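You operate a simulated robot arm through the tools that you are given. There is no shell and no other tool.

You run a simulated two-armed robot. Do the job below in one go: nothing can be reset, and whatever is moved stays where it is left.

Task
Change the clogged strainer for a clean one with the same number.
Fine: shut its valve first, open it last, after latching; the old one goes in the short black tray.

It is judged by the outcome, as a careful person would: the job done as asked, and still so three seconds after it is handed in. It fails if anything else is knocked over, pushed out of place, dropped, spilled or broken.

Robot
Two 6-joint arms with two-finger grippers on one trunk that stands fixed in place. Base frame: the origin is at the foot of the trunk, x ahead of it, y to its left, z up. Lengths are in m, angles in rad, forces in N, time in s.
The left shoulder is at [0.061, 0.143, 0.9], the right one opposite. With the tool pointing down near the work surface each hand reaches from about 0.26 to 0.7 m from the base axis, measured 20 degrees to its own side. Payload 2.45 kg a hand.
The TCP of each hand is the grasp point between the finger pads, 0.026 m short of the fingertips. In the tool frame z runs along the fingers and y along their closing line. The gripper opens to 0.096 m; its body begins 0.069 m behind the TCP.
Orientation is told as [roll, pitch, yaw] about the base's x, y, z axes, in that order, counted from this pose: with the fingers straight down and closing along the base's y, the tool's x points along the base's -x, its y along +y and its z along -z.

Tools
- The arms move only by the tool send_rows. It takes "left_steps", "right_steps" or both (then of equal length, played together; a hand with none holds still); each is a list that holds one entry, the list of rows, each a list of 7 numbers: the shift along the tool's x, y, z in m, then the turn, a rotation vector about the tool's x, y, z in rad, then the closure in counts, from 0 (fully open) to 255 (shut). In form: [[[tx, ty, tz, ax, ay, az, fingers], ...]]. A call has 1 to 20 rows; each row is the pose to reach, as a shift and turn from the pose commanded when the call began, along the tool's axes at that moment. A row lasts 0.2 s, in which the tool goes at most 0.05 m and 0.15 rad; a call with a longer step from one row to the next is refused whole, and so is a gripper value outside its range. A pose out of reach is approached as far as the arm can. The call stops where the force on the tool passes 80 N (or 10 N more than at its start, if that is more) or the arm is blocked; 0.2 s more then pass. Each finger travels about 0.0799 m/s and halts on what it meets, pressing with about 41 N; the grip force reading is that of the motor and also rises with nothing between the fingers. The clock runs only during rows and for 0.2 s after the last one: add rows that repeat a pose to give the fingers time. It gives the time, the measured TCP pose, the force on the tool (base axes), the opening and the grip force at its end, in the units of the frame above (readings bear some noise), with the torque about the TCP (base axes, N m) and any sound that the robot's microphone picked up.
- Cameras (640 x 400 px; columns grow to the right, rows downward): "scene" is now at [0.145, -0.0151, 1.518]; the picture's right is [-0.18, -0.98, 0.00], its down [-0.62, 0.11, -0.78] and it looks along [0.77, -0.14, -0.63] (base axes); focal length 293 px, centre (320, 200). "left" rides on the left gripper at [0.082, -0.003, -0.098] in its tool frame; the picture's right is [0.04, 1.00, 0.00], its down [-0.73, 0.03, -0.68] and it looks along [-0.68, 0.03, 0.73] (tool axes); focal length 256 px, centre (320, 200). "right" rides on the right gripper at [0.082, 0.003, -0.098] in its tool frame; the picture's right is [-0.04, 1.00, 0.00], its down [-0.73, -0.03, -0.68] and it looks along [-0.68, -0.03, 0.73] (tool axes); focal length 256 px, centre (320, 200). There is no depth. A picture from a camera that has moved, and an enlarged one, comes with that camera's place and axes in the base frame and with its lens.
- camera(camera): a new picture of that camera. It takes no simulated time.
- lift_body(by): slides the trunk up (or, below 0, down) by that many m; the arms and the scene camera ride with it, the base frame stays. It gives what a move gives, with no picture.
- turn_head(pan, tilt): turns the head with the scene camera to pan (to the left, within 1.501 rad either way) and tilt (down, from -0.506 to 1.204), counted from straight ahead of the robot. It gives what a move gives.
- close_up(camera, box): a new picture of the part [left, top, right, bottom] of that camera's present view, enlarged. It takes no simulated time.
- job_done(): hands the job in; it is judged then, once.

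Nothing tells you positions but the pictures and the camera data. Unless the task says otherwise, let go and move clear before handing in.

The tools are called after "Call:" as name(argument=value, ...) on one line, values as JSON. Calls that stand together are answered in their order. send_rows: Moves the arms, as the interface text tells. Its arguments: {"type":"object","properties":{"left_steps":{"type":"array","items":{"type":"array","items":{"type":"array","items":{"type":"number"}}}},"right_steps":{"type":"array","items":{"type":"array","items":{"type":"array","items":{"type":"number"}}}}},"required":[]} The other tools are called the same way: lift_body (by) moves the trunk up or down; turn_head (pan, tilt) turns the head that bears the scene camera; camera (camera) takes a picture; close_up (camera, box) takes an enlarged picture of a part of a camera's view; job_done () hands the job in.

At the start:

```text
time_s: 0.0
left_tcp_pos: [0.4038, 0.1696, 1.257]
left_ee_rot: [-0.001, -0.002, 0.0]
left_contact_force: [-0.1, 0.7, -0.1]
left_ft_torque: [-0.01, -0.03, 0.0]
left_opening: 0.0959
left_gripper_force: 0.0
right_tcp_pos: [0.4494, -0.233, 1.2623]
right_ee_rot: [0.0, -0.002, 0.0]
right_contact_force: [0.3, -0.1, 0.1]
right_ft_torque: [-0.01, -0.02, -0.04]
right_opening: 0.096
right_gripper_force: 0.1
trunk travel left (down, up): [-0.525, 0.065]
head pan, tilt (commanded): [-0.178, 0.677]
```

scene: 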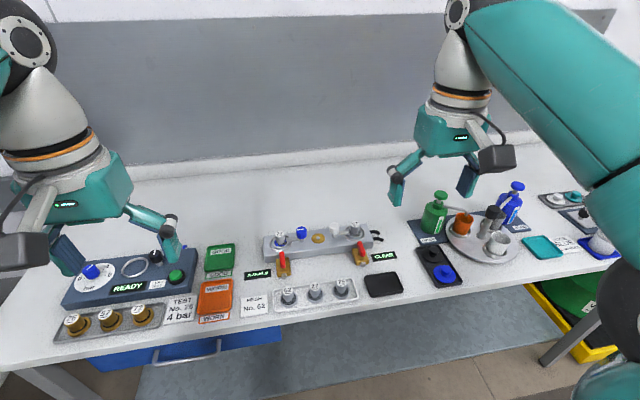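
right: 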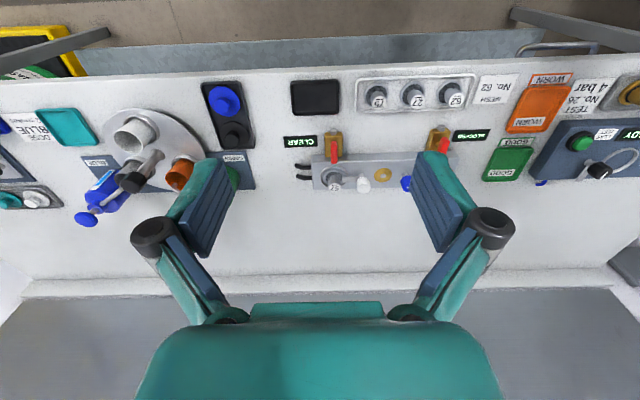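
left: 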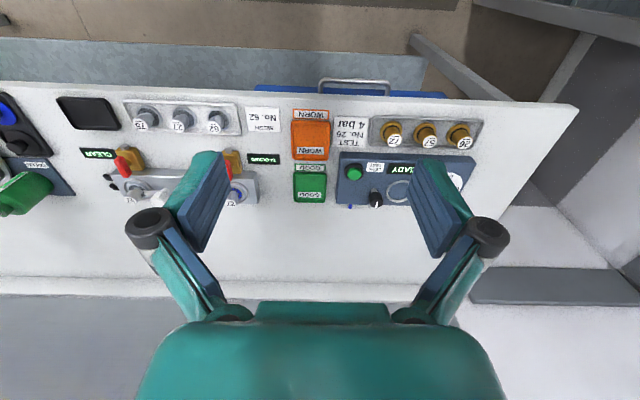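

I see a bench with a manifold (two strainers, two red-handled valves, signs CLEAR/CLOGGED), a rack of three clean strainers and a black tray. I'll look closer at each before moving.

Call:
close_up(camera="scene", box=[230, 210, 430, 335])

Call:
close_up(camera="right", box=[270, 60, 530, 222])

Call:
close_up(camera="scene", box=[400, 170, 640, 320])

Call:
close_up(camera="left", box=[40, 70, 300, 232])

```text
3.20 times, centred on (330, 272) of scene
camera zoom: at [0.145, -0.0151, 1.518], right [-0.18, -0.98, 0.0], down [-0.62, 0.11, -0.78], along [0.77, -0.14, -0.63], focal length 937 px, centre (288, -32)
```

zoom: 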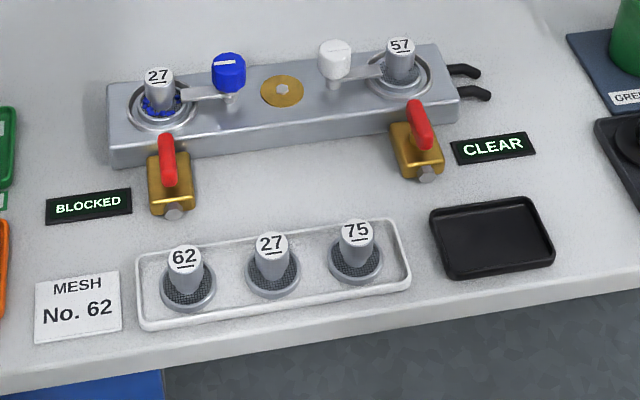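

```text
2.46 times, centred on (400, 141) of right
camera zoom: at [0.3677, -0.2295, 1.3611], right [0.04, 1.0, 0.0], down [0.73, -0.03, 0.68], along [0.68, -0.03, -0.73], focal length 630 px, centre (123, 345)
```

zoom: 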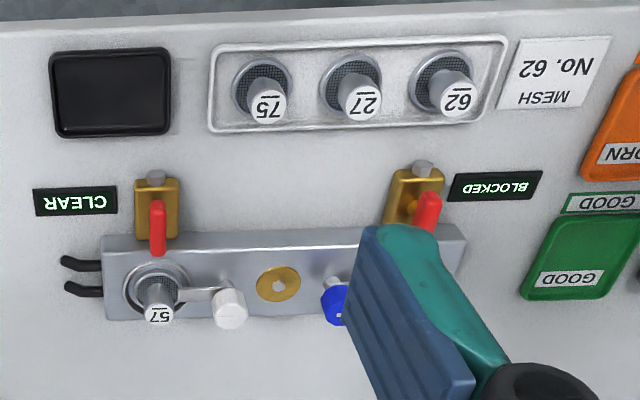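

```text
2.67 times, centred on (520, 245) of scene
camera zoom: at [0.145, -0.0151, 1.518], right [-0.18, -0.98, 0.0], down [-0.62, 0.11, -0.78], along [0.77, -0.14, -0.63], focal length 781 px, centre (-213, 80)
```

zoom: 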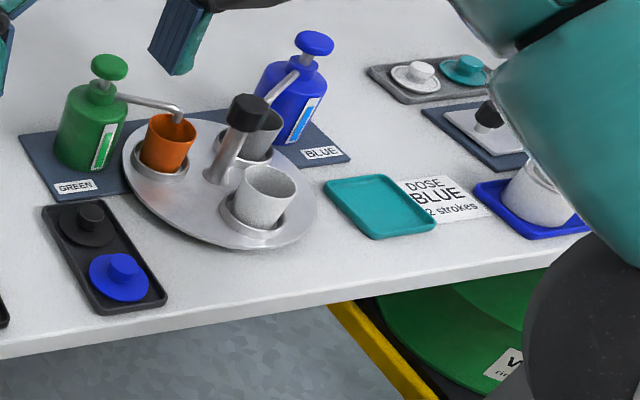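

```text
2.46 times, centred on (170, 151) of left
camera zoom: at [0.3236, 0.165, 1.3553], right [-0.04, 1.0, 0.0], down [0.73, 0.03, 0.68], along [0.68, 0.03, -0.73], focal length 630 px, centre (689, 321)
```

zoom: 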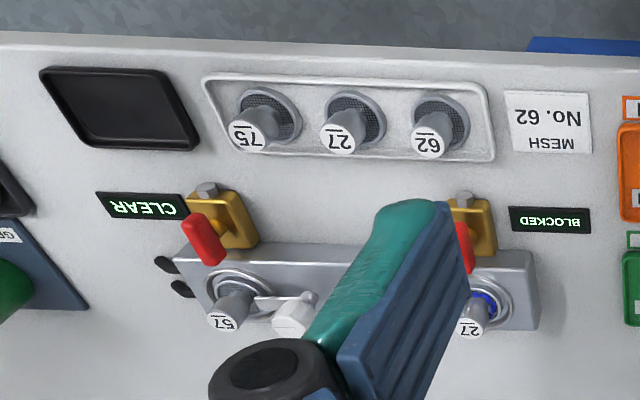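

The blocked strainer is the left one (No. 27, blue-knob latch) and the clean 27 is in the middle of the rack. I'll zoom in on the latch, valves and clean strainers.

Call:
close_up(camera="scene", box=[256, 215, 320, 255])

Call:
close_up(camera="scene", box=[256, 245, 320, 285])

Call:
close_up(camera="scene", box=[325, 215, 389, 255])

Call:
close_up(camera="scene", box=[270, 270, 366, 330])

Call:
close_up(camera="scene", box=[350, 235, 414, 275])

Call:
close_up(camera="scene", box=[350, 260, 414, 300])

```text
10.00 times, centred on (288, 235) of scene
camera zoom: at [0.145, -0.0151, 1.518], right [-0.18, -0.98, 0.0], down [-0.62, 0.11, -0.78], along [0.77, -0.14, -0.63], focal length 2928 px, centre (640, -150)
```

zoom: 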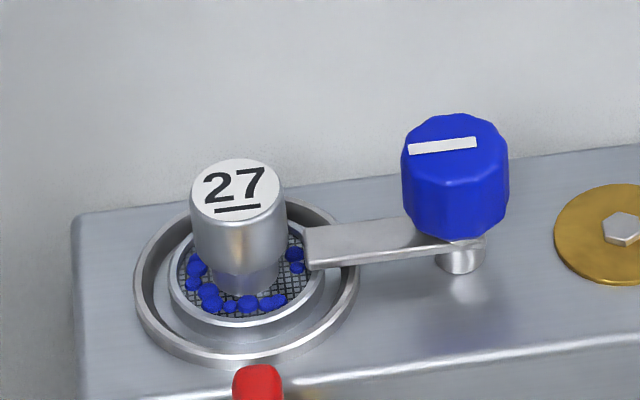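

```text
10.00 times, centred on (288, 265) of scene
camera zoom: at [0.145, -0.0151, 1.518], right [-0.18, -0.98, 0.0], down [-0.62, 0.11, -0.78], along [0.77, -0.14, -0.63], focal length 2928 px, centre (640, -450)
```

zoom: 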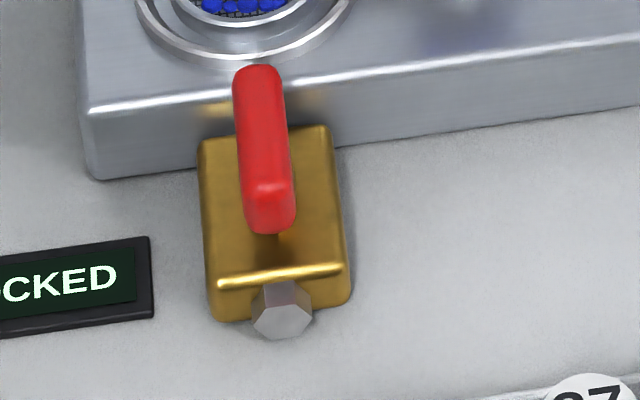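

```text
10.00 times, centred on (357, 235) of scene
camera zoom: at [0.145, -0.0151, 1.518], right [-0.18, -0.98, 0.0], down [-0.62, 0.11, -0.78], along [0.77, -0.14, -0.63], focal length 2928 px, centre (-50, -150)
```

zoom: 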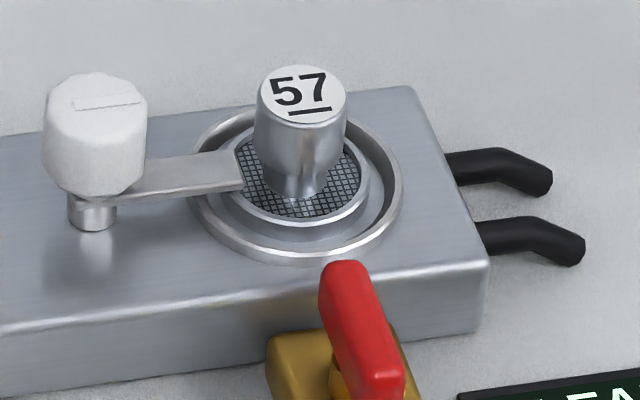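

```text
6.67 times, centred on (318, 300) of scene
camera zoom: at [0.145, -0.0151, 1.518], right [-0.18, -0.98, 0.0], down [-0.62, 0.11, -0.78], along [0.77, -0.14, -0.63], focal length 1952 px, centre (333, -467)
```

zoom: 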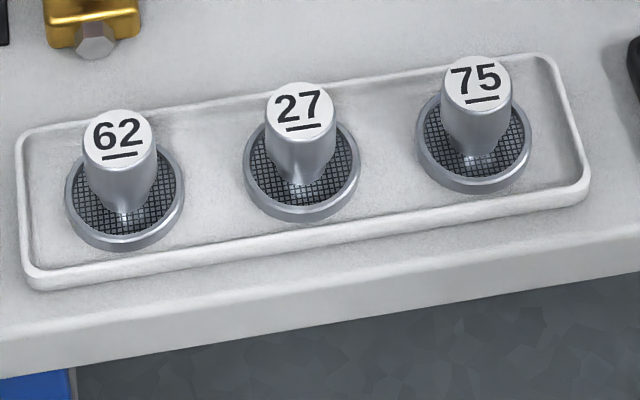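

```text
10.00 times, centred on (382, 255) of scene
camera zoom: at [0.145, -0.0151, 1.518], right [-0.18, -0.98, 0.0], down [-0.62, 0.11, -0.78], along [0.77, -0.14, -0.63], focal length 2928 px, centre (-300, -350)
```

zoom: 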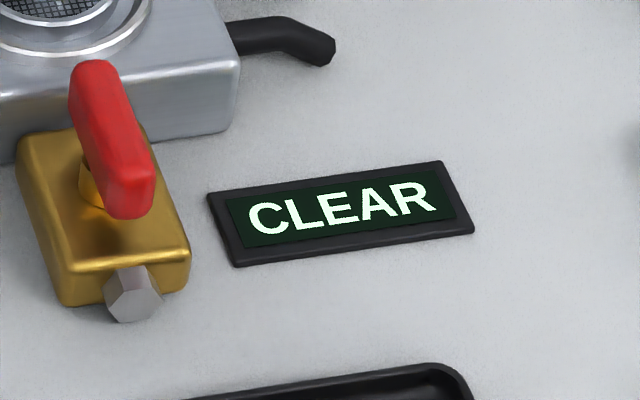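

```text
10.00 times, centred on (382, 280) of scene
camera zoom: at [0.145, -0.0151, 1.518], right [-0.18, -0.98, 0.0], down [-0.62, 0.11, -0.78], along [0.77, -0.14, -0.63], focal length 2928 px, centre (-300, -600)
```

zoom: 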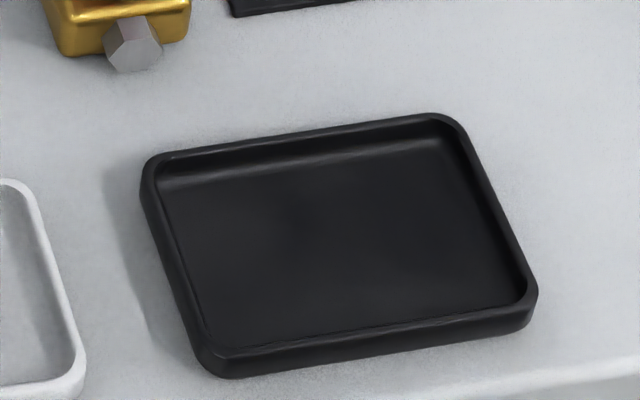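

The geometry so far: blocked 27 near (0.71, -0.01), clean 27 near (0.54, -0.08), and tray near (0.56, -0.26). I'll move the left hand aside and bring the right hand over the manifold for a second viewpoint.

Call:
send_rows(left_steps=[[[0.0, 0.03, -0.01, 0, 0, 0, 0], [0.0, 0.06, -0.02, 0, 0, 0, 0], [0.0, 0.09, -0.03, 0, 0, 0, 0], [0.0, 0.12, -0.04, 0, 0, 0, 0], [0.0, 0.15, -0.05, 0, 0, 0, 0], [0.0, 0.15, -0.05, 0, 0, 0, 0], [0.0, 0.15, -0.05, 0, 0, 0, 0]]], right_steps=[[[-0.015, 0.03, 0.02, 0, 0, 0, 0], [-0.03, 0.06, 0.04, 0, 0, 0, 0], [-0.045, 0.09, 0.06, 0, 0, 0, 0], [-0.06, 0.12, 0.08, 0, 0, 0, 0], [-0.075, 0.15, 0.1, 0, 0, 0, 0], [-0.09, 0.18, 0.12, 0, 0, 0, 0], [-0.1, 0.2, 0.14, 0, 0, 0, 0]]])

Call:
camera(camera="right")

Call:
camera(camera="scene")

```text
time_s: 1.6
left_tcp_pos: [0.3986, 0.3181, 1.2875]
left_ee_rot: [0.001, -0.002, 0.0]
left_contact_force: [-1.7, -0.1, -0.1]
left_ft_torque: [-0.01, -0.01, 0.0]
left_opening: 0.0959
left_gripper_force: 0.1
left hand out of reach, approached as far as the arm can: row 4, 5, 6, 7
right_tcp_pos: [0.5491, -0.0321, 1.1224]
right_ee_rot: [-0.001, -0.001, 0.001]
right_contact_force: [0.0, 0.8, 0.3]
right_ft_torque: [-0.04, -0.03, -0.01]
right_opening: 0.0962
right_gripper_force: 0.2
trunk travel left (down, up): [-0.525, 0.065]
head pan, tilt (commanded): [-0.178, 0.677]
```

```text
taken
camera right: at [0.4671, -0.0278, 1.2211], right [0.04, 1.0, 0.0], down [0.73, -0.03, 0.68], along [0.68, -0.03, -0.73], focal length 256 px, centre (320, 200)
```

right: 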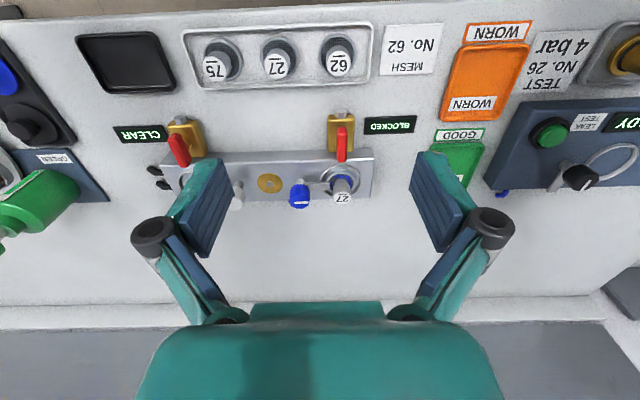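

```text
taken
camera scene: at [0.1453, -0.0143, 1.518], right [-0.18, -0.98, 0.0], down [-0.62, 0.11, -0.78], along [0.77, -0.14, -0.63], focal length 293 px, centre (320, 200)
```

scene: 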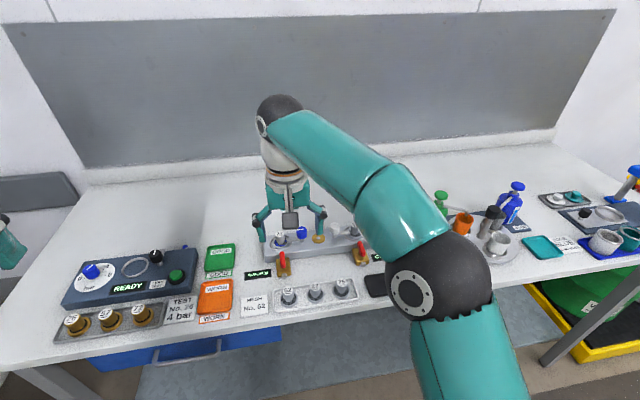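

The manifold is visible between the fingers. I'll enlarge that view to measure the valve, latch and strainers by triangulation.

Call:
close_up(camera="right", box=[280, 100, 408, 180])

Call:
close_up(camera="right", box=[270, 140, 398, 220])

Call:
close_up(camera="right", box=[170, 15, 378, 145])

Call:
close_up(camera="scene", box=[246, 200, 374, 280])

```text
5.00 times, centred on (344, 140) of right
camera zoom: at [0.4671, -0.0278, 1.2211], right [0.04, 1.0, 0.0], down [0.73, -0.03, 0.68], along [0.68, -0.03, -0.73], focal length 1280 px, centre (200, 500)
```

zoom: 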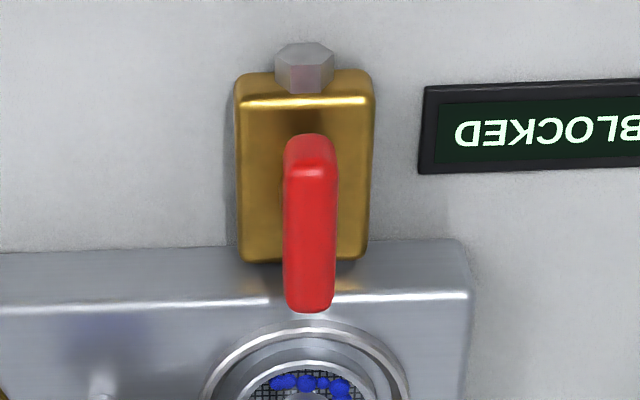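

```text
5.00 times, centred on (334, 180) of right
camera zoom: at [0.4671, -0.0278, 1.2211], right [0.04, 1.0, 0.0], down [0.73, -0.03, 0.68], along [0.68, -0.03, -0.73], focal length 1280 px, centre (250, 300)
```

zoom: 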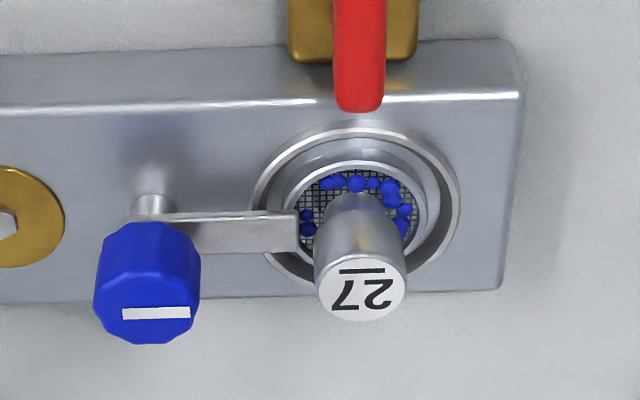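

```text
3.08 times, centred on (274, 80) of right
camera zoom: at [0.4671, -0.0278, 1.2211], right [0.04, 1.0, 0.0], down [0.73, -0.03, 0.68], along [0.68, -0.03, -0.73], focal length 788 px, centre (462, 569)
```

zoom: 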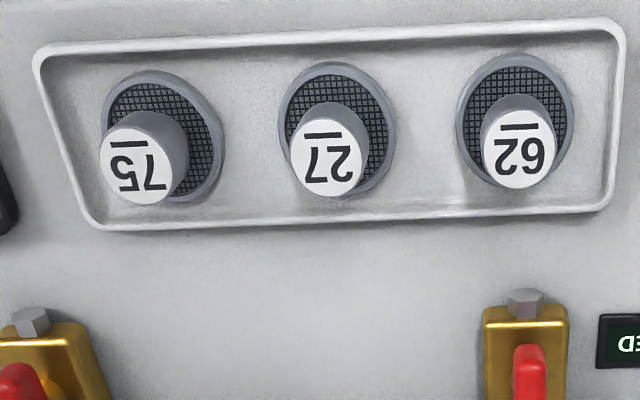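

```text
5.00 times, centred on (310, 240) of scene
camera zoom: at [0.1453, -0.0143, 1.518], right [-0.18, -0.98, 0.0], down [-0.62, 0.11, -0.78], along [0.77, -0.14, -0.63], focal length 1464 px, centre (370, 0)
```

zoom: 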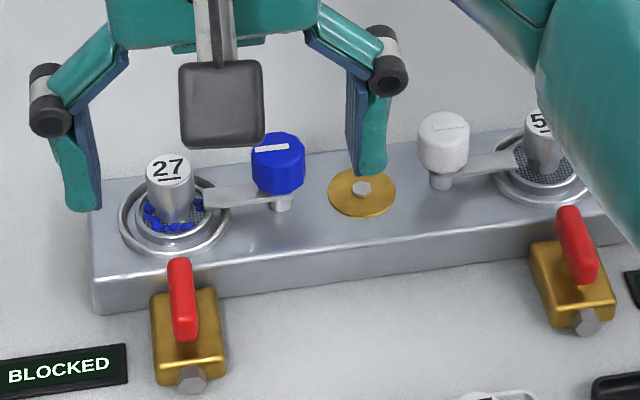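

Estimates: strainer axis (0.704, -0.007), handle top z≈0.963; knob axis (0.696, -0.065), top z≈0.979; valve lever about x 0.615–0.668 at y≈-0.007, top z≈0.943. Next I'll test whether the right hand reaches out there tool-down, while still well above everything.

Call:
send_rows(right_steps=[[[-0.04, 0.0, 0.0, 0, 0, 0, 0], [-0.08, 0.0, 0.02, 0, 0, 0, 0], [-0.12, 0.0, 0.04, 0, 0, 0, 0], [-0.15, 0.0, 0.06, 0, 0, 0, 0], [-0.15, 0.0, 0.06, 0, 0, 0, 0]]])

Call:
camera(camera="right")

Call:
camera(camera="scene")

```text
time_s: 2.8
left_tcp_pos: [0.3986, 0.3203, 1.2854]
left_ee_rot: [-0.002, -0.002, 0.001]
left_contact_force: [0.8, 0.2, -0.5]
left_ft_torque: [-0.07, 0.02, -0.02]
left_opening: 0.0961
left_gripper_force: 0.0
right_tcp_pos: [0.622, -0.0606, 1.0603]
right_ee_rot: [0.0, 0.0, 0.002]
right_contact_force: [0.4, -0.1, 0.9]
right_ft_torque: [-0.04, -0.01, -0.02]
right_opening: 0.096
right_gripper_force: 0.0
right hand out of reach, approached as far as the arm can: row 1, 2, 3, 4, 5
trunk travel left (down, up): [-0.525, 0.065]
head pan, tilt (commanded): [-0.178, 0.677]
```

```text
taken
camera right: at [0.5402, -0.0562, 1.16], right [0.04, 1.0, 0.0], down [0.73, -0.03, 0.68], along [0.68, -0.03, -0.73], focal length 256 px, centre (320, 200)
```

right: 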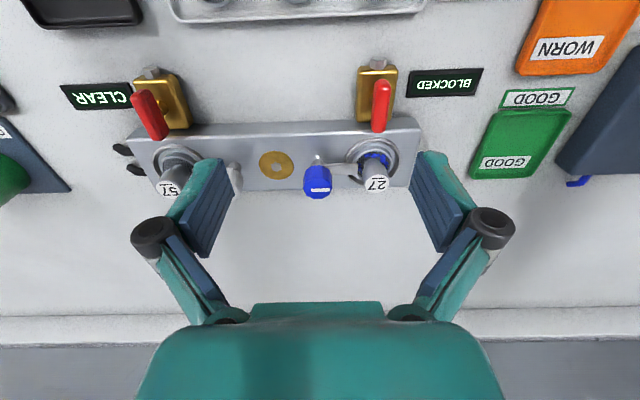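

```text
taken
camera scene: at [0.145, -0.0136, 1.518], right [-0.18, -0.98, 0.0], down [-0.62, 0.11, -0.78], along [0.77, -0.14, -0.63], focal length 293 px, centre (320, 200)
```

scene: 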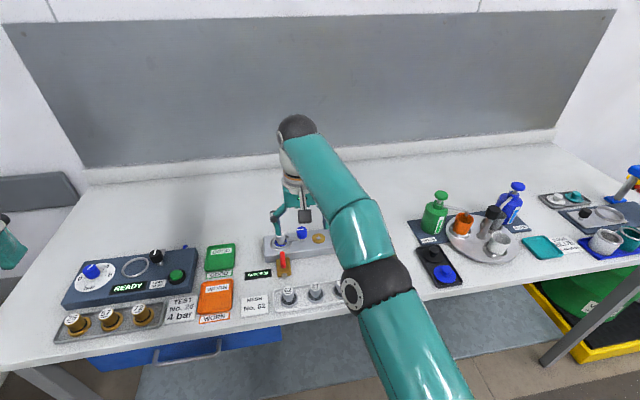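

Tool-down at z 1.06 the right hand stops at x≈0.62, so it falls short. I'll raise the trunk by its remaining 0.065 and retest closer to working height.

Call:
lift_body(by=0.065)

```text
time_s: 3.8
left_tcp_pos: [0.3985, 0.317, 1.3522]
left_ee_rot: [0.002, -0.001, 0.0]
left_contact_force: [0.1, -0.3, 0.4]
left_ft_torque: [-0.02, 0.03, 0.01]
left_opening: 0.0959
left_gripper_force: 0.1
right_tcp_pos: [0.6221, -0.061, 1.1257]
right_ee_rot: [0.0, 0.0, -0.001]
right_contact_force: [0.3, 0.2, 0.0]
right_ft_torque: [0.0, -0.01, 0.02]
right_opening: 0.096
right_gripper_force: 0.0
trunk travel left (down, up): [-0.59, 0.0]
head pan, tilt (commanded): [-0.178, 0.677]
```

Trunk is fully up. I'll check what the commanded pose is referenced to with a safe backward-and-down move.

Call:
send_rows(right_steps=[[[0.02, 0.0, 0.03, 0, 0, 0, 0], [0.04, 0.0, 0.06, 0, 0, 0, 0], [0.05, 0.0, 0.09, 0, 0, 0, 0], [0.05, 0.0, 0.09, 0, 0, 0, 0]]])

```text
time_s: 4.8
left_tcp_pos: [0.3988, 0.3181, 1.3516]
left_ee_rot: [0.0, -0.001, -0.002]
left_contact_force: [-1.1, 0.5, 0.1]
left_ft_torque: [-0.06, 0.0, 0.0]
left_opening: 0.096
left_gripper_force: 0.1
right_tcp_pos: [0.5721, -0.0603, 1.034]
right_ee_rot: [0.0, 0.0, 0.0]
right_contact_force: [0.1, 1.0, 1.5]
right_ft_torque: [-0.02, 0.03, 0.0]
right_opening: 0.0959
right_gripper_force: 0.1
trunk travel left (down, up): [-0.59, 0.0]
head pan, tilt (commanded): [-0.178, 0.677]
```

Commands are referenced to the pose actually reached. Now I'll try forward at z≈1.03.

Call:
send_rows(right_steps=[[[-0.03, 0.0, 0.0, 0, 0, 0, 0], [-0.06, 0.0, 0.0, 0, 0, 0, 0], [-0.09, 0.0, 0.0, 0, 0, 0, 0], [-0.12, 0.0, 0.0, 0, 0, 0, 0], [-0.13, 0.0, 0.0, 0, 0, 0, 0]]])

```text
time_s: 6.0
left_tcp_pos: [0.3988, 0.3172, 1.3512]
left_ee_rot: [0.0, -0.002, 0.0]
left_contact_force: [0.2, 0.7, 0.4]
left_ft_torque: [-0.01, 0.02, -0.01]
left_opening: 0.0961
left_gripper_force: 0.0
right_tcp_pos: [0.6542, -0.0616, 1.0317]
right_ee_rot: [0.0, 0.003, 0.002]
right_contact_force: [-0.6, -0.3, 0.8]
right_ft_torque: [0.0, 0.0, 0.0]
right_opening: 0.0963
right_gripper_force: 0.0
right hand out of reach, approached as far as the arm can: row 3, 4, 5
trunk travel left (down, up): [-0.59, 0.0]
head pan, tilt (commanded): [-0.178, 0.677]
```

Straight-down reach at working height is about 0.61 m from the shoulder: enough for the valve (≈0.595), not for the strainer (≈0.66), which will need the fingers tilted forward. I'll go above the valve lever first and check alignment.

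Call:
send_rows(right_steps=[[[0.014, 0.02, 0.0, 0, 0, 0, 0], [0.014, 0.04, 0.0, 0, 0, 0, 0], [0.014, 0.055, 0.01, 0, 0, 0, 0], [0.014, 0.055, 0.01, 0, 0, 0, 0]]])

Call:
camera(camera="right")

Call:
close_up(camera="scene", box=[230, 190, 390, 290])

```text
time_s: 7.0
left_tcp_pos: [0.3994, 0.3163, 1.3516]
left_ee_rot: [0.001, -0.001, 0.001]
left_contact_force: [-0.2, -0.3, -0.3]
left_ft_torque: [-0.02, 0.01, -0.03]
left_opening: 0.096
left_gripper_force: 0.0
right_tcp_pos: [0.6389, -0.0079, 1.023]
right_ee_rot: [0.0, 0.0, 0.0]
right_contact_force: [0.4, 0.0, -0.4]
right_ft_torque: [0.0, -0.02, 0.03]
right_opening: 0.096
right_gripper_force: 0.0
trunk travel left (down, up): [-0.59, 0.0]
head pan, tilt (commanded): [-0.178, 0.677]
```

```text
taken
camera right: at [0.5581, -0.0046, 1.1215], right [0.04, 1.0, 0.0], down [0.73, -0.03, 0.68], along [0.68, -0.03, -0.73], focal length 256 px, centre (320, 200)
```

right: 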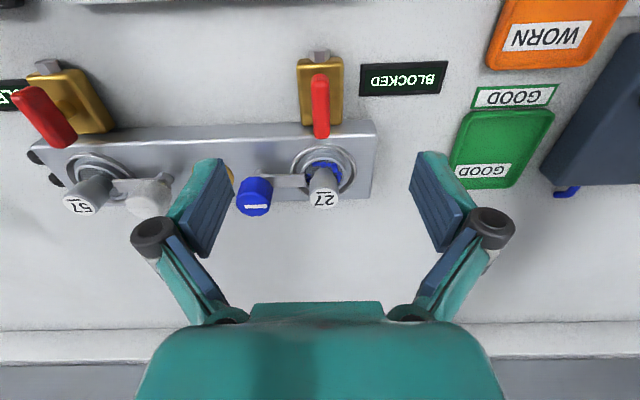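

```text
4.00 times, centred on (310, 240) of scene
camera zoom: at [0.1453, -0.0154, 1.583], right [-0.18, -0.98, 0.0], down [-0.62, 0.11, -0.78], along [0.77, -0.14, -0.63], focal length 1171 px, centre (360, 40)
```

zoom: 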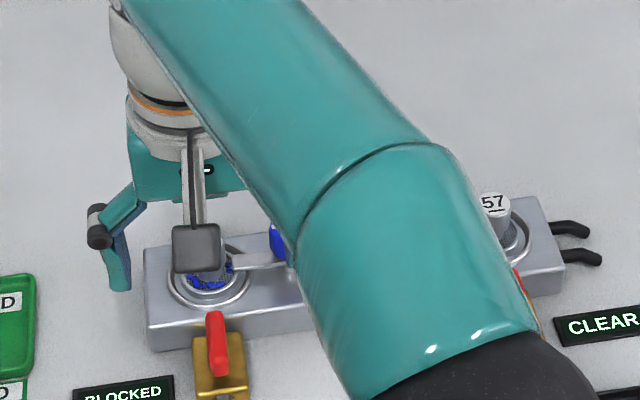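

Now a precise look at the lever, strainer and latch from here.

Call:
close_up(camera="right", box=[256, 40, 384, 120])

Call:
close_up(camera="right", box=[226, 130, 386, 230])

Call:
close_up(camera="right", box=[0, 50, 128, 130])

Call:
close_up(camera="scene", box=[260, 250, 324, 290])

```text
5.00 times, centred on (320, 80) of right
camera zoom: at [0.5581, -0.0046, 1.1215], right [0.04, 1.0, 0.0], down [0.73, -0.03, 0.68], along [0.68, -0.03, -0.73], focal length 1280 px, centre (320, 800)
```

zoom: 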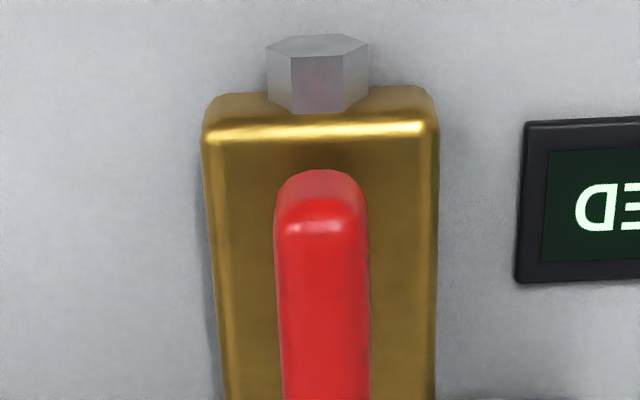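

```text
4.00 times, centred on (306, 180) of right
camera zoom: at [0.5581, -0.0046, 1.1215], right [0.04, 1.0, 0.0], down [0.73, -0.03, 0.68], along [0.68, -0.03, -0.73], focal length 1024 px, centre (376, 280)
```

zoom: 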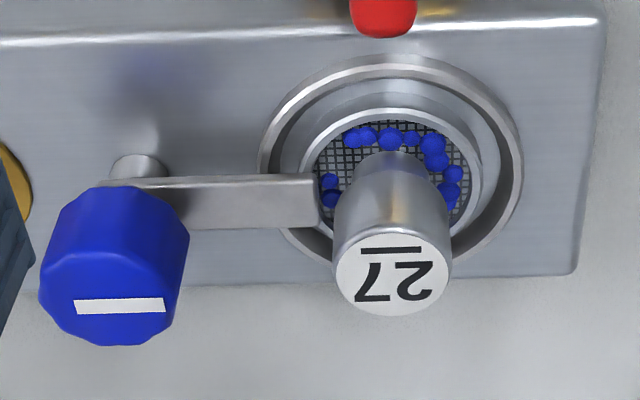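

```text
5.00 times, centred on (64, 90) of right
camera zoom: at [0.5581, -0.0046, 1.1215], right [0.04, 1.0, 0.0], down [0.73, -0.03, 0.68], along [0.68, -0.03, -0.73], focal length 1280 px, centre (1600, 750)
```

zoom: 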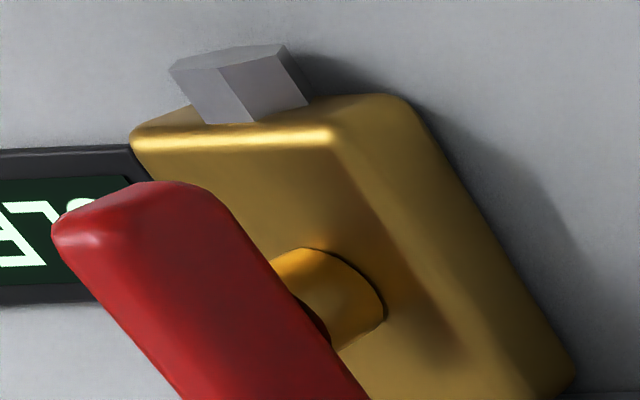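

```text
10.00 times, centred on (292, 270) of scene
camera zoom: at [0.1453, -0.0154, 1.583], right [-0.18, -0.98, 0.0], down [-0.62, 0.11, -0.78], along [0.77, -0.14, -0.63], focal length 2928 px, centre (600, -500)
```

zoom: 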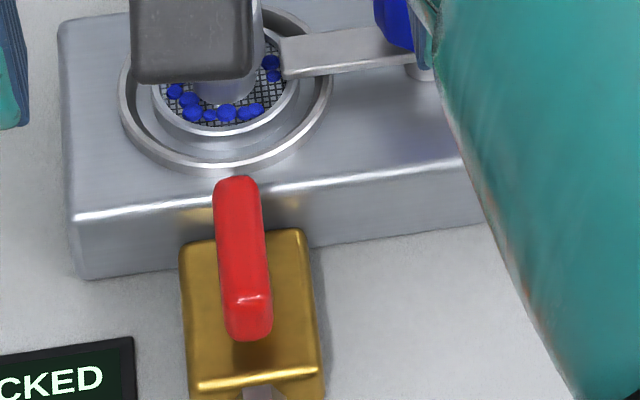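

The lever is centred on its stem at about (0.638, -0.007), about 46 × 12 mm, top z≈0.943. I'll descend straight over it with open fingers, keeping the tips above the valve body, and check.

Call:
send_rows(right_steps=[[[0.001, 0.001, 0.025, 0, 0, 0, 60], [0.001, 0.001, 0.05, 0, 0, 0, 100], [0.001, 0.001, 0.062, 0, 0, 0, 120], [0.001, 0.001, 0.07, 0, 0, 0, 120], [0.001, 0.001, 0.07, 0, 0, 0, 120]]])

Call:
camera(camera="right")

Call:
close_up(camera="scene", box=[240, 220, 368, 300])

```text
time_s: 8.2
left_tcp_pos: [0.3985, 0.3173, 1.3513]
left_ee_rot: [-0.001, -0.002, 0.0]
left_contact_force: [0.2, -0.2, 0.0]
left_ft_torque: [0.0, -0.03, -0.01]
left_opening: 0.0959
left_gripper_force: 0.0
right_tcp_pos: [0.6397, -0.0083, 0.9531]
right_ee_rot: [0.0, 0.002, -0.001]
right_contact_force: [0.1, -0.7, 0.0]
right_ft_torque: [-0.02, 0.02, 0.0]
right_opening: 0.0505
right_gripper_force: 0.1
trunk travel left (down, up): [-0.59, 0.0]
head pan, tilt (commanded): [-0.178, 0.677]
```

```text
taken
camera right: at [0.558, -0.0043, 1.0522], right [0.04, 1.0, 0.0], down [0.73, -0.03, 0.68], along [0.68, -0.03, -0.73], focal length 256 px, centre (320, 200)
```

right: 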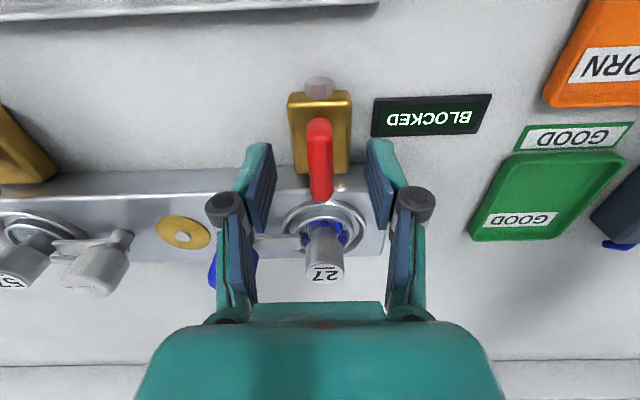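

```text
5.00 times, centred on (304, 260) of scene
camera zoom: at [0.1452, -0.0151, 1.583], right [-0.18, -0.98, 0.0], down [-0.62, 0.11, -0.78], along [0.77, -0.14, -0.63], focal length 1464 px, centre (400, -100)
```

zoom: 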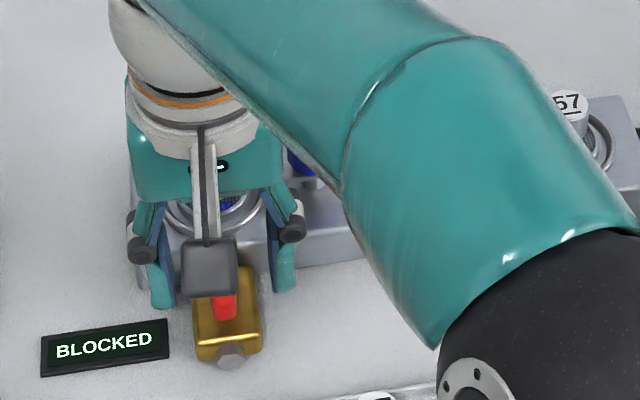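

Fingers straddle the lever well. Closing on it now.

Call:
send_rows(right_steps=[[[0, 0, 0, 0, 0, 0, 200], [0, 0, 0, 0, 0, 0, 255], [0, 0, 0, 0, 0, 0, 255]]])

Call:
close_up(camera="right", box=[224, 80, 416, 200])

```text
time_s: 9.0
left_tcp_pos: [0.3993, 0.3176, 1.351]
left_ee_rot: [-0.001, -0.003, -0.002]
left_contact_force: [-0.4, -0.4, 0.0]
left_ft_torque: [0.01, 0.0, -0.02]
left_opening: 0.0958
left_gripper_force: 0.1
right_tcp_pos: [0.6407, -0.0071, 0.9526]
right_ee_rot: [-0.001, 0.001, -0.002]
right_contact_force: [0.7, 2.5, -0.3]
right_ft_torque: [0.1, -0.23, -0.03]
right_opening: 0.0127
right_gripper_force: 40.0
trunk travel left (down, up): [-0.59, 0.0]
head pan, tilt (commanded): [-0.178, 0.677]
```

```text
3.33 times, centred on (320, 140) of right
camera zoom: at [0.5582, -0.0037, 1.0522], right [0.04, 1.0, 0.0], down [0.73, -0.03, 0.68], along [0.68, -0.03, -0.73], focal length 853 px, centre (320, 400)
```

zoom: 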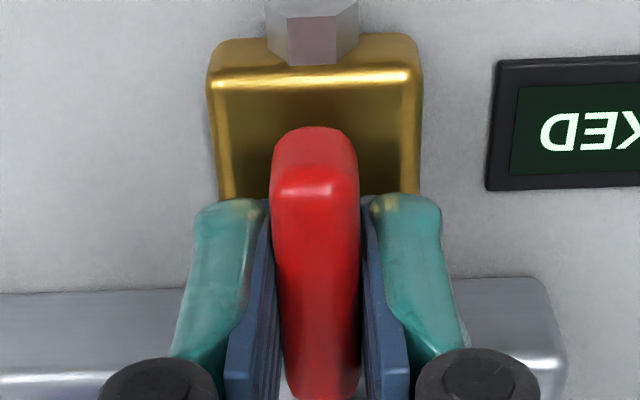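

Lever is gripped (12.7 mm). I'll try a small twist one way and read the torque to find the turning direction.

Call:
send_rows(right_steps=[[[0, 0, 0, 0, 0, 0.06, 255], [0, 0, 0, 0, 0, 0.12, 255], [0, 0, 0, 0, 0, 0.12, 255]]])

Call:
close_up(camera="right", box=[224, 80, 416, 200])

```text
time_s: 9.8
left_tcp_pos: [0.3979, 0.3181, 1.3516]
left_ee_rot: [0.002, -0.002, 0.001]
left_contact_force: [0.0, 0.8, -0.2]
left_ft_torque: [-0.04, 0.03, -0.01]
left_opening: 0.0957
left_gripper_force: 0.2
right_tcp_pos: [0.6391, -0.008, 0.9534]
right_ee_rot: [0.0, 0.001, -0.122]
right_contact_force: [-3.7, 0.3, -2.6]
right_ft_torque: [-0.16, -0.81, 0.03]
right_opening: 0.0131
right_gripper_force: 39.1
trunk travel left (down, up): [-0.59, 0.0]
head pan, tilt (commanded): [-0.178, 0.677]
```

```text
3.33 times, centred on (320, 140) of right
camera zoom: at [0.5592, 0.0057, 1.0523], right [0.16, 0.99, 0.0], down [0.73, -0.12, 0.68], along [0.67, -0.11, -0.73], focal length 853 px, centre (320, 400)
```

zoom: 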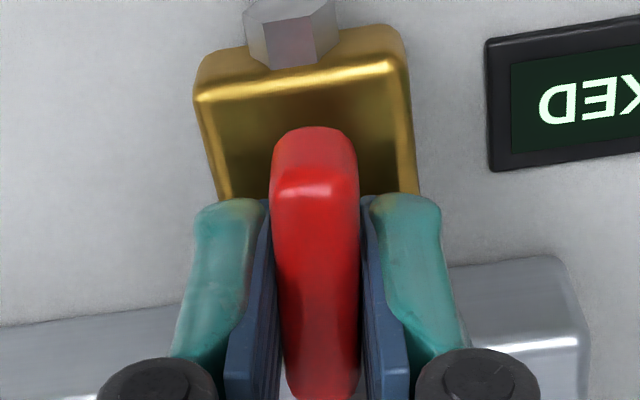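

The lever turns freely clockwise. Continuing the turn in stages.

Call:
send_rows(right_steps=[[[0, 0, 0, 0, 0, 0.12, 255], [0, 0, 0, 0, 0, 0.24, 255], [0, 0, 0, 0, 0, 0.36, 255], [0, 0, 0, 0, 0, 0.48, 255], [0, 0, 0, 0, 0, 0.6, 255], [0, 0, 0, 0, 0, 0.72, 255], [0, 0, 0, 0, 0, 0.72, 255]]])

Call:
camera(camera="right")

Call:
camera(camera="scene")

```text
time_s: 11.4
left_tcp_pos: [0.3969, 0.3151, 1.3519]
left_ee_rot: [0.002, -0.004, 0.0]
left_contact_force: [0.6, 0.4, 0.5]
left_ft_torque: [-0.02, 0.01, -0.03]
left_opening: 0.0959
left_gripper_force: 0.1
right_tcp_pos: [0.6381, -0.0101, 0.9528]
right_ee_rot: [-0.001, 0.001, -0.842]
right_contact_force: [-12.4, -11.2, -0.3]
right_ft_torque: [0.01, 0.54, 0.07]
right_opening: 0.0128
right_gripper_force: 39.7
trunk travel left (down, up): [-0.59, 0.0]
head pan, tilt (commanded): [-0.178, 0.677]
```

```text
taken
camera right: at [0.5869, 0.0533, 1.0523], right [0.77, 0.64, 0.0], down [0.47, -0.57, 0.68], along [0.43, -0.52, -0.73], focal length 256 px, centre (320, 200)
```

right: 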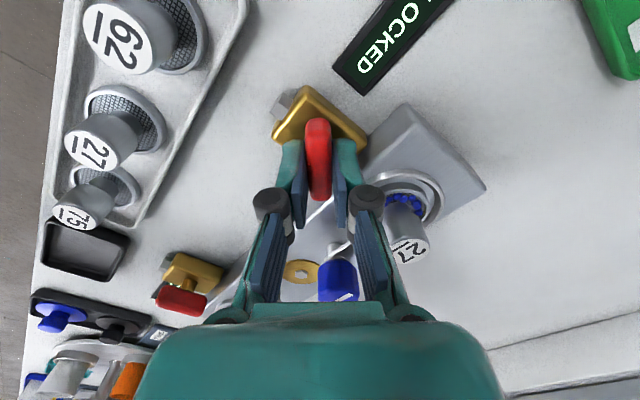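

```text
taken
camera scene: at [0.1432, -0.0169, 1.5831], right [-0.18, -0.98, 0.0], down [-0.62, 0.11, -0.78], along [0.77, -0.14, -0.63], focal length 293 px, centre (320, 200)
```

scene: 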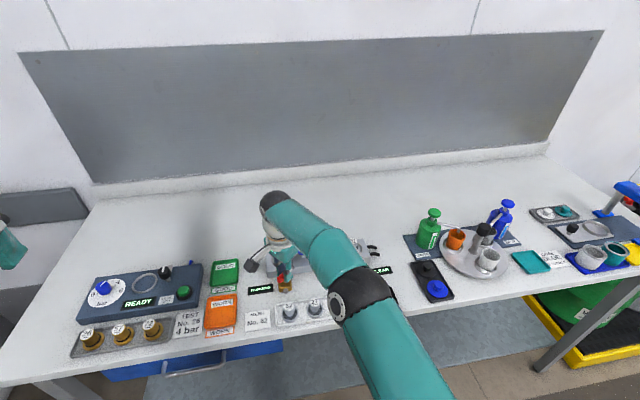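

The hand is pulled slightly toward (-x, -y), so the pivot is a couple of mm off my grip point; I'll shift to relieve that while finishing the quarter turn.

Call:
send_rows(right_steps=[[[0, -0.0025, 0, 0, 0, 0.0, 255], [0, -0.0025, 0, 0, 0, 0.12, 255], [0, -0.0025, 0, 0, 0, 0.24, 255], [0, -0.0025, 0, 0, 0, 0.36, 255], [0, -0.0025, 0, 0, 0, 0.48, 255], [0, -0.0025, 0, 0, 0, 0.6, 255], [0, -0.0025, 0, 0, 0, 0.68, 255], [0, -0.0025, 0, 0, 0, 0.68, 255]]])

Call:
camera(camera="right")

```text
time_s: 13.2
left_tcp_pos: [0.3958, 0.3148, 1.3526]
left_ee_rot: [0.001, -0.002, 0.001]
left_contact_force: [0.1, -0.4, 0.1]
left_ft_torque: [-0.01, -0.01, 0.02]
left_opening: 0.096
left_gripper_force: 0.1
right_tcp_pos: [0.636, -0.0103, 0.9528]
right_ee_rot: [-0.004, 0.0, -1.522]
right_contact_force: [-17.3, -16.5, -1.5]
right_ft_torque: [0.35, 0.45, 0.04]
right_opening: 0.0127
right_gripper_force: 39.8
trunk travel left (down, up): [-0.59, 0.0]
head pan, tilt (commanded): [-0.178, 0.677]
```

```text
taken
camera right: at [0.6358, 0.0709, 1.0521], right [1.0, 0.01, 0.0], down [0.01, -0.73, 0.68], along [0.0, -0.68, -0.73], focal length 256 px, centre (320, 200)
```

right: 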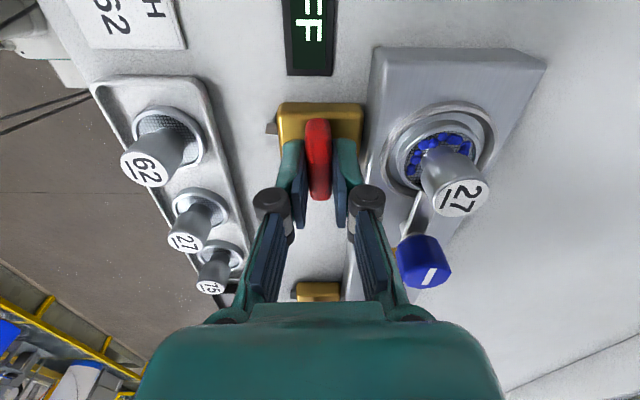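

The sign now reads OFF, so the valve is shut. I'll finish the last few hundredths of a radian, open the fingers just slightly (manifold is close), and rise.

Call:
send_rows(right_steps=[[[-0.001, -0.002, 0, 0, 0, 0.04, 255], [-0.001, -0.002, 0, 0, 0, 0.05, 255], [-0.001, -0.002, 0, 0, 0, 0.05, 190], [-0.001, -0.002, 0, 0, 0, 0.05, 190], [-0.001, -0.002, -0.03, 0, 0, 0.05, 190], [-0.001, -0.002, -0.07, 0, 0, 0.05, 190], [-0.001, -0.002, -0.1, 0, 0, 0.05, 190]]])

Call:
camera(camera="right")

```text
time_s: 14.8
left_tcp_pos: [0.3981, 0.3186, 1.3517]
left_ee_rot: [-0.001, -0.002, -0.001]
left_contact_force: [-0.1, 0.2, 0.3]
left_ft_torque: [0.01, 0.01, 0.0]
left_opening: 0.0961
left_gripper_force: 0.0
right_tcp_pos: [0.6329, -0.0093, 1.0522]
right_ee_rot: [-0.001, -0.001, -1.568]
right_contact_force: [1.0, 0.0, 0.4]
right_ft_torque: [-0.01, 0.0, -0.03]
right_opening: 0.0245
right_gripper_force: 0.1
right hand out of reach, approached as far as the arm can: row 7
trunk travel left (down, up): [-0.59, 0.0]
head pan, tilt (commanded): [-0.178, 0.677]
```

```text
taken
camera right: at [0.6364, 0.0724, 1.1521], right [1.0, -0.04, 0.0], down [-0.03, -0.73, 0.68], along [-0.03, -0.68, -0.73], focal length 256 px, centre (320, 200)
```

right: 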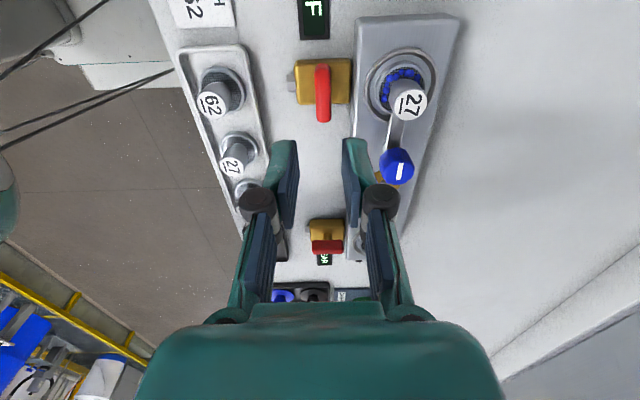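

Valve shut and hand clear. This side view gives a good second angle on the strainer and latch; zooming to measure.

Call:
close_up(camera="right", box=[340, 20, 468, 100])

Call:
close_up(camera="right", box=[340, 60, 500, 200])

Call:
close_up(camera="right", box=[170, 40, 298, 200])

Call:
close_up(camera="scene", box=[240, 220, 368, 300])

```text
5.00 times, centred on (404, 60) of right
camera zoom: at [0.6364, 0.0724, 1.1521], right [1.0, -0.04, 0.0], down [-0.03, -0.73, 0.68], along [-0.03, -0.68, -0.73], focal length 1280 px, centre (-100, 900)
```

zoom: 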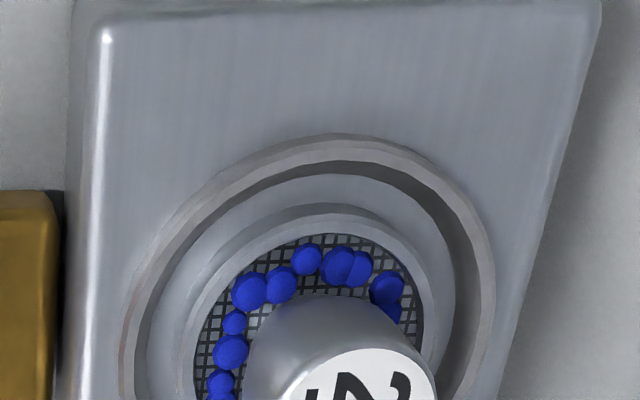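

```text
2.86 times, centred on (420, 130) of right
camera zoom: at [0.6364, 0.0724, 1.1521], right [1.0, -0.04, 0.0], down [-0.03, -0.73, 0.68], along [-0.03, -0.68, -0.73], focal length 731 px, centre (34, 400)
```

zoom: 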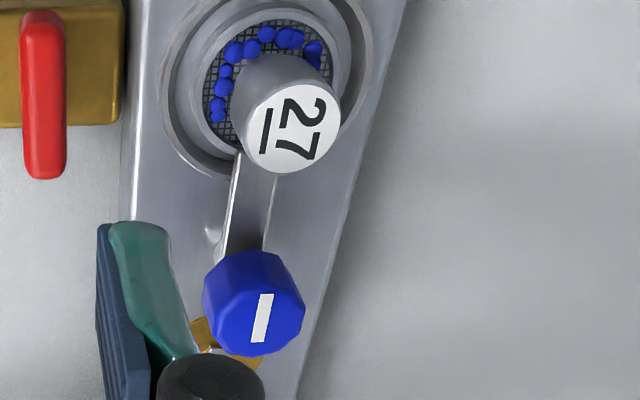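

```text
2.50 times, centred on (234, 120) of right
camera zoom: at [0.6364, 0.0724, 1.1521], right [1.0, -0.04, 0.0], down [-0.03, -0.73, 0.68], along [-0.03, -0.68, -0.73], focal length 640 px, centre (535, 400)
```

zoom: 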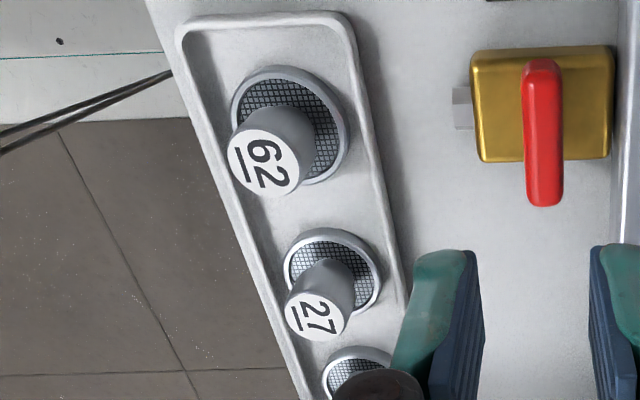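

```text
5.00 times, centred on (304, 260) of scene
camera zoom: at [0.1453, -0.0148, 1.583], right [-0.18, -0.98, 0.0], down [-0.62, 0.11, -0.78], along [0.77, -0.14, -0.63], focal length 1464 px, centre (400, -100)
```

zoom: 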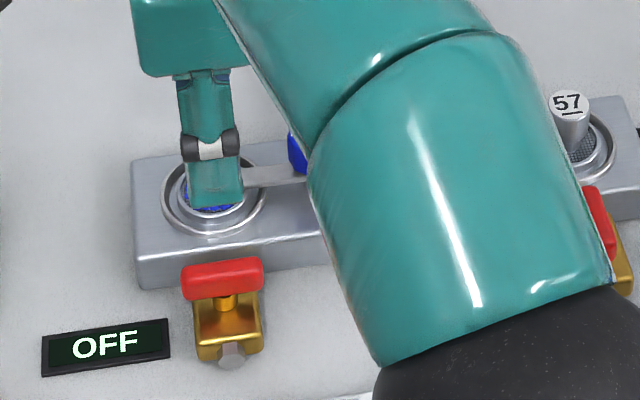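

OFF confirmed. Refined: strainer axis (0.701, -0.007), top z≈0.966; knob axis (0.700, -0.066), top z≈0.974. Now I'll turn the wrist back and then tilt the fingers forward to gain reach for the latch knob.

Call:
send_rows(right_steps=[[[0, 0, -0.0, 0, 0, -0.14, 150], [0, 0, 0, 0, 0, -0.28, 140], [0, 0, 0, 0, 0, -0.42, 135], [0, 0, 0, 0, 0, -0.56, 135], [0, 0, 0, 0, 0, -0.7, 135], [0, 0, 0, 0, 0, -0.84, 135], [0, 0, 0, 0, 0, -0.98, 135], [0, 0, 0, 0, 0, -1.12, 135], [0, 0, 0, 0, 0, -1.26, 135], [0, 0, 0, 0, 0, -1.4, 135], [0, 0, 0, 0, 0, -1.5, 135], [0, 0, 0, 0, 0, -1.568, 135], [0, 0, 0, 0, 0, -1.568, 135]]])

Call:
send_rows(right_steps=[[[0, -0.02, -0.01, 0, -0.12, 0, 135], [0, -0.04, -0.02, 0, -0.24, 0, 135], [0, -0.058, -0.03, 0, -0.36, 0, 135], [0, -0.058, -0.03, 0, -0.48, 0, 135], [0, -0.058, -0.03, 0, -0.5, 0, 135], [0, -0.058, -0.03, 0, -0.5, 0, 135]]])

Call:
camera(camera="right")

Call:
camera(camera="scene")

```text
time_s: 17.6
left_tcp_pos: [0.3986, 0.3167, 1.3511]
left_ee_rot: [0.002, -0.002, 0.0]
left_contact_force: [0.7, 0.5, -0.5]
left_ft_torque: [-0.01, -0.01, 0.0]
left_opening: 0.096
left_gripper_force: 0.0
right_tcp_pos: [0.6341, -0.0104, 1.0521]
right_ee_rot: [-0.001, 0.0, -0.001]
right_contact_force: [0.3, 0.6, 0.2]
right_ft_torque: [0.04, 0.01, 0.02]
right_opening: 0.0455
right_gripper_force: 0.0
trunk travel left (down, up): [-0.59, 0.0]
head pan, tilt (commanded): [-0.178, 0.677]
```

```text
time_s: 19.0
left_tcp_pos: [0.3988, 0.3177, 1.3506]
left_ee_rot: [0.0, -0.003, 0.0]
left_contact_force: [-0.1, -0.2, -0.5]
left_ft_torque: [-0.03, 0.02, 0.02]
left_opening: 0.0961
left_gripper_force: 0.0
right_tcp_pos: [0.6338, -0.0688, 1.0831]
right_ee_rot: [0.0, -0.501, -0.002]
right_contact_force: [0.7, 0.0, -0.6]
right_ft_torque: [0.02, -0.01, -0.02]
right_opening: 0.0452
right_gripper_force: 0.2
trunk travel left (down, up): [-0.59, 0.0]
head pan, tilt (commanded): [-0.178, 0.677]
```

```text
taken
camera right: at [0.5151, -0.0654, 1.1299], right [0.04, 1.0, 0.02], down [0.32, -0.03, 0.95], along [0.95, -0.03, -0.32], focal length 256 px, centre (320, 200)
```

right: 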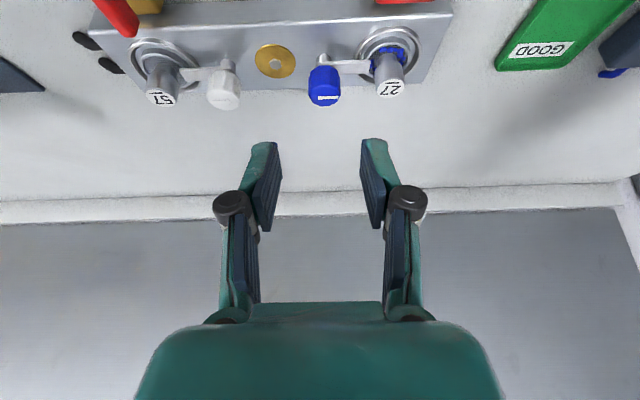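

```text
taken
camera scene: at [0.1449, -0.0148, 1.583], right [-0.18, -0.98, 0.0], down [-0.62, 0.11, -0.78], along [0.77, -0.14, -0.63], focal length 293 px, centre (320, 200)
```

scene: 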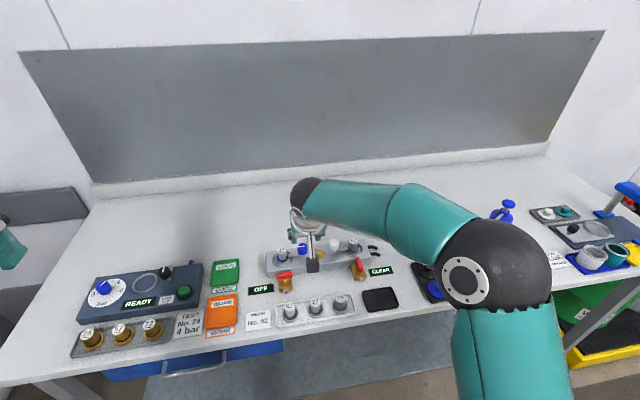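

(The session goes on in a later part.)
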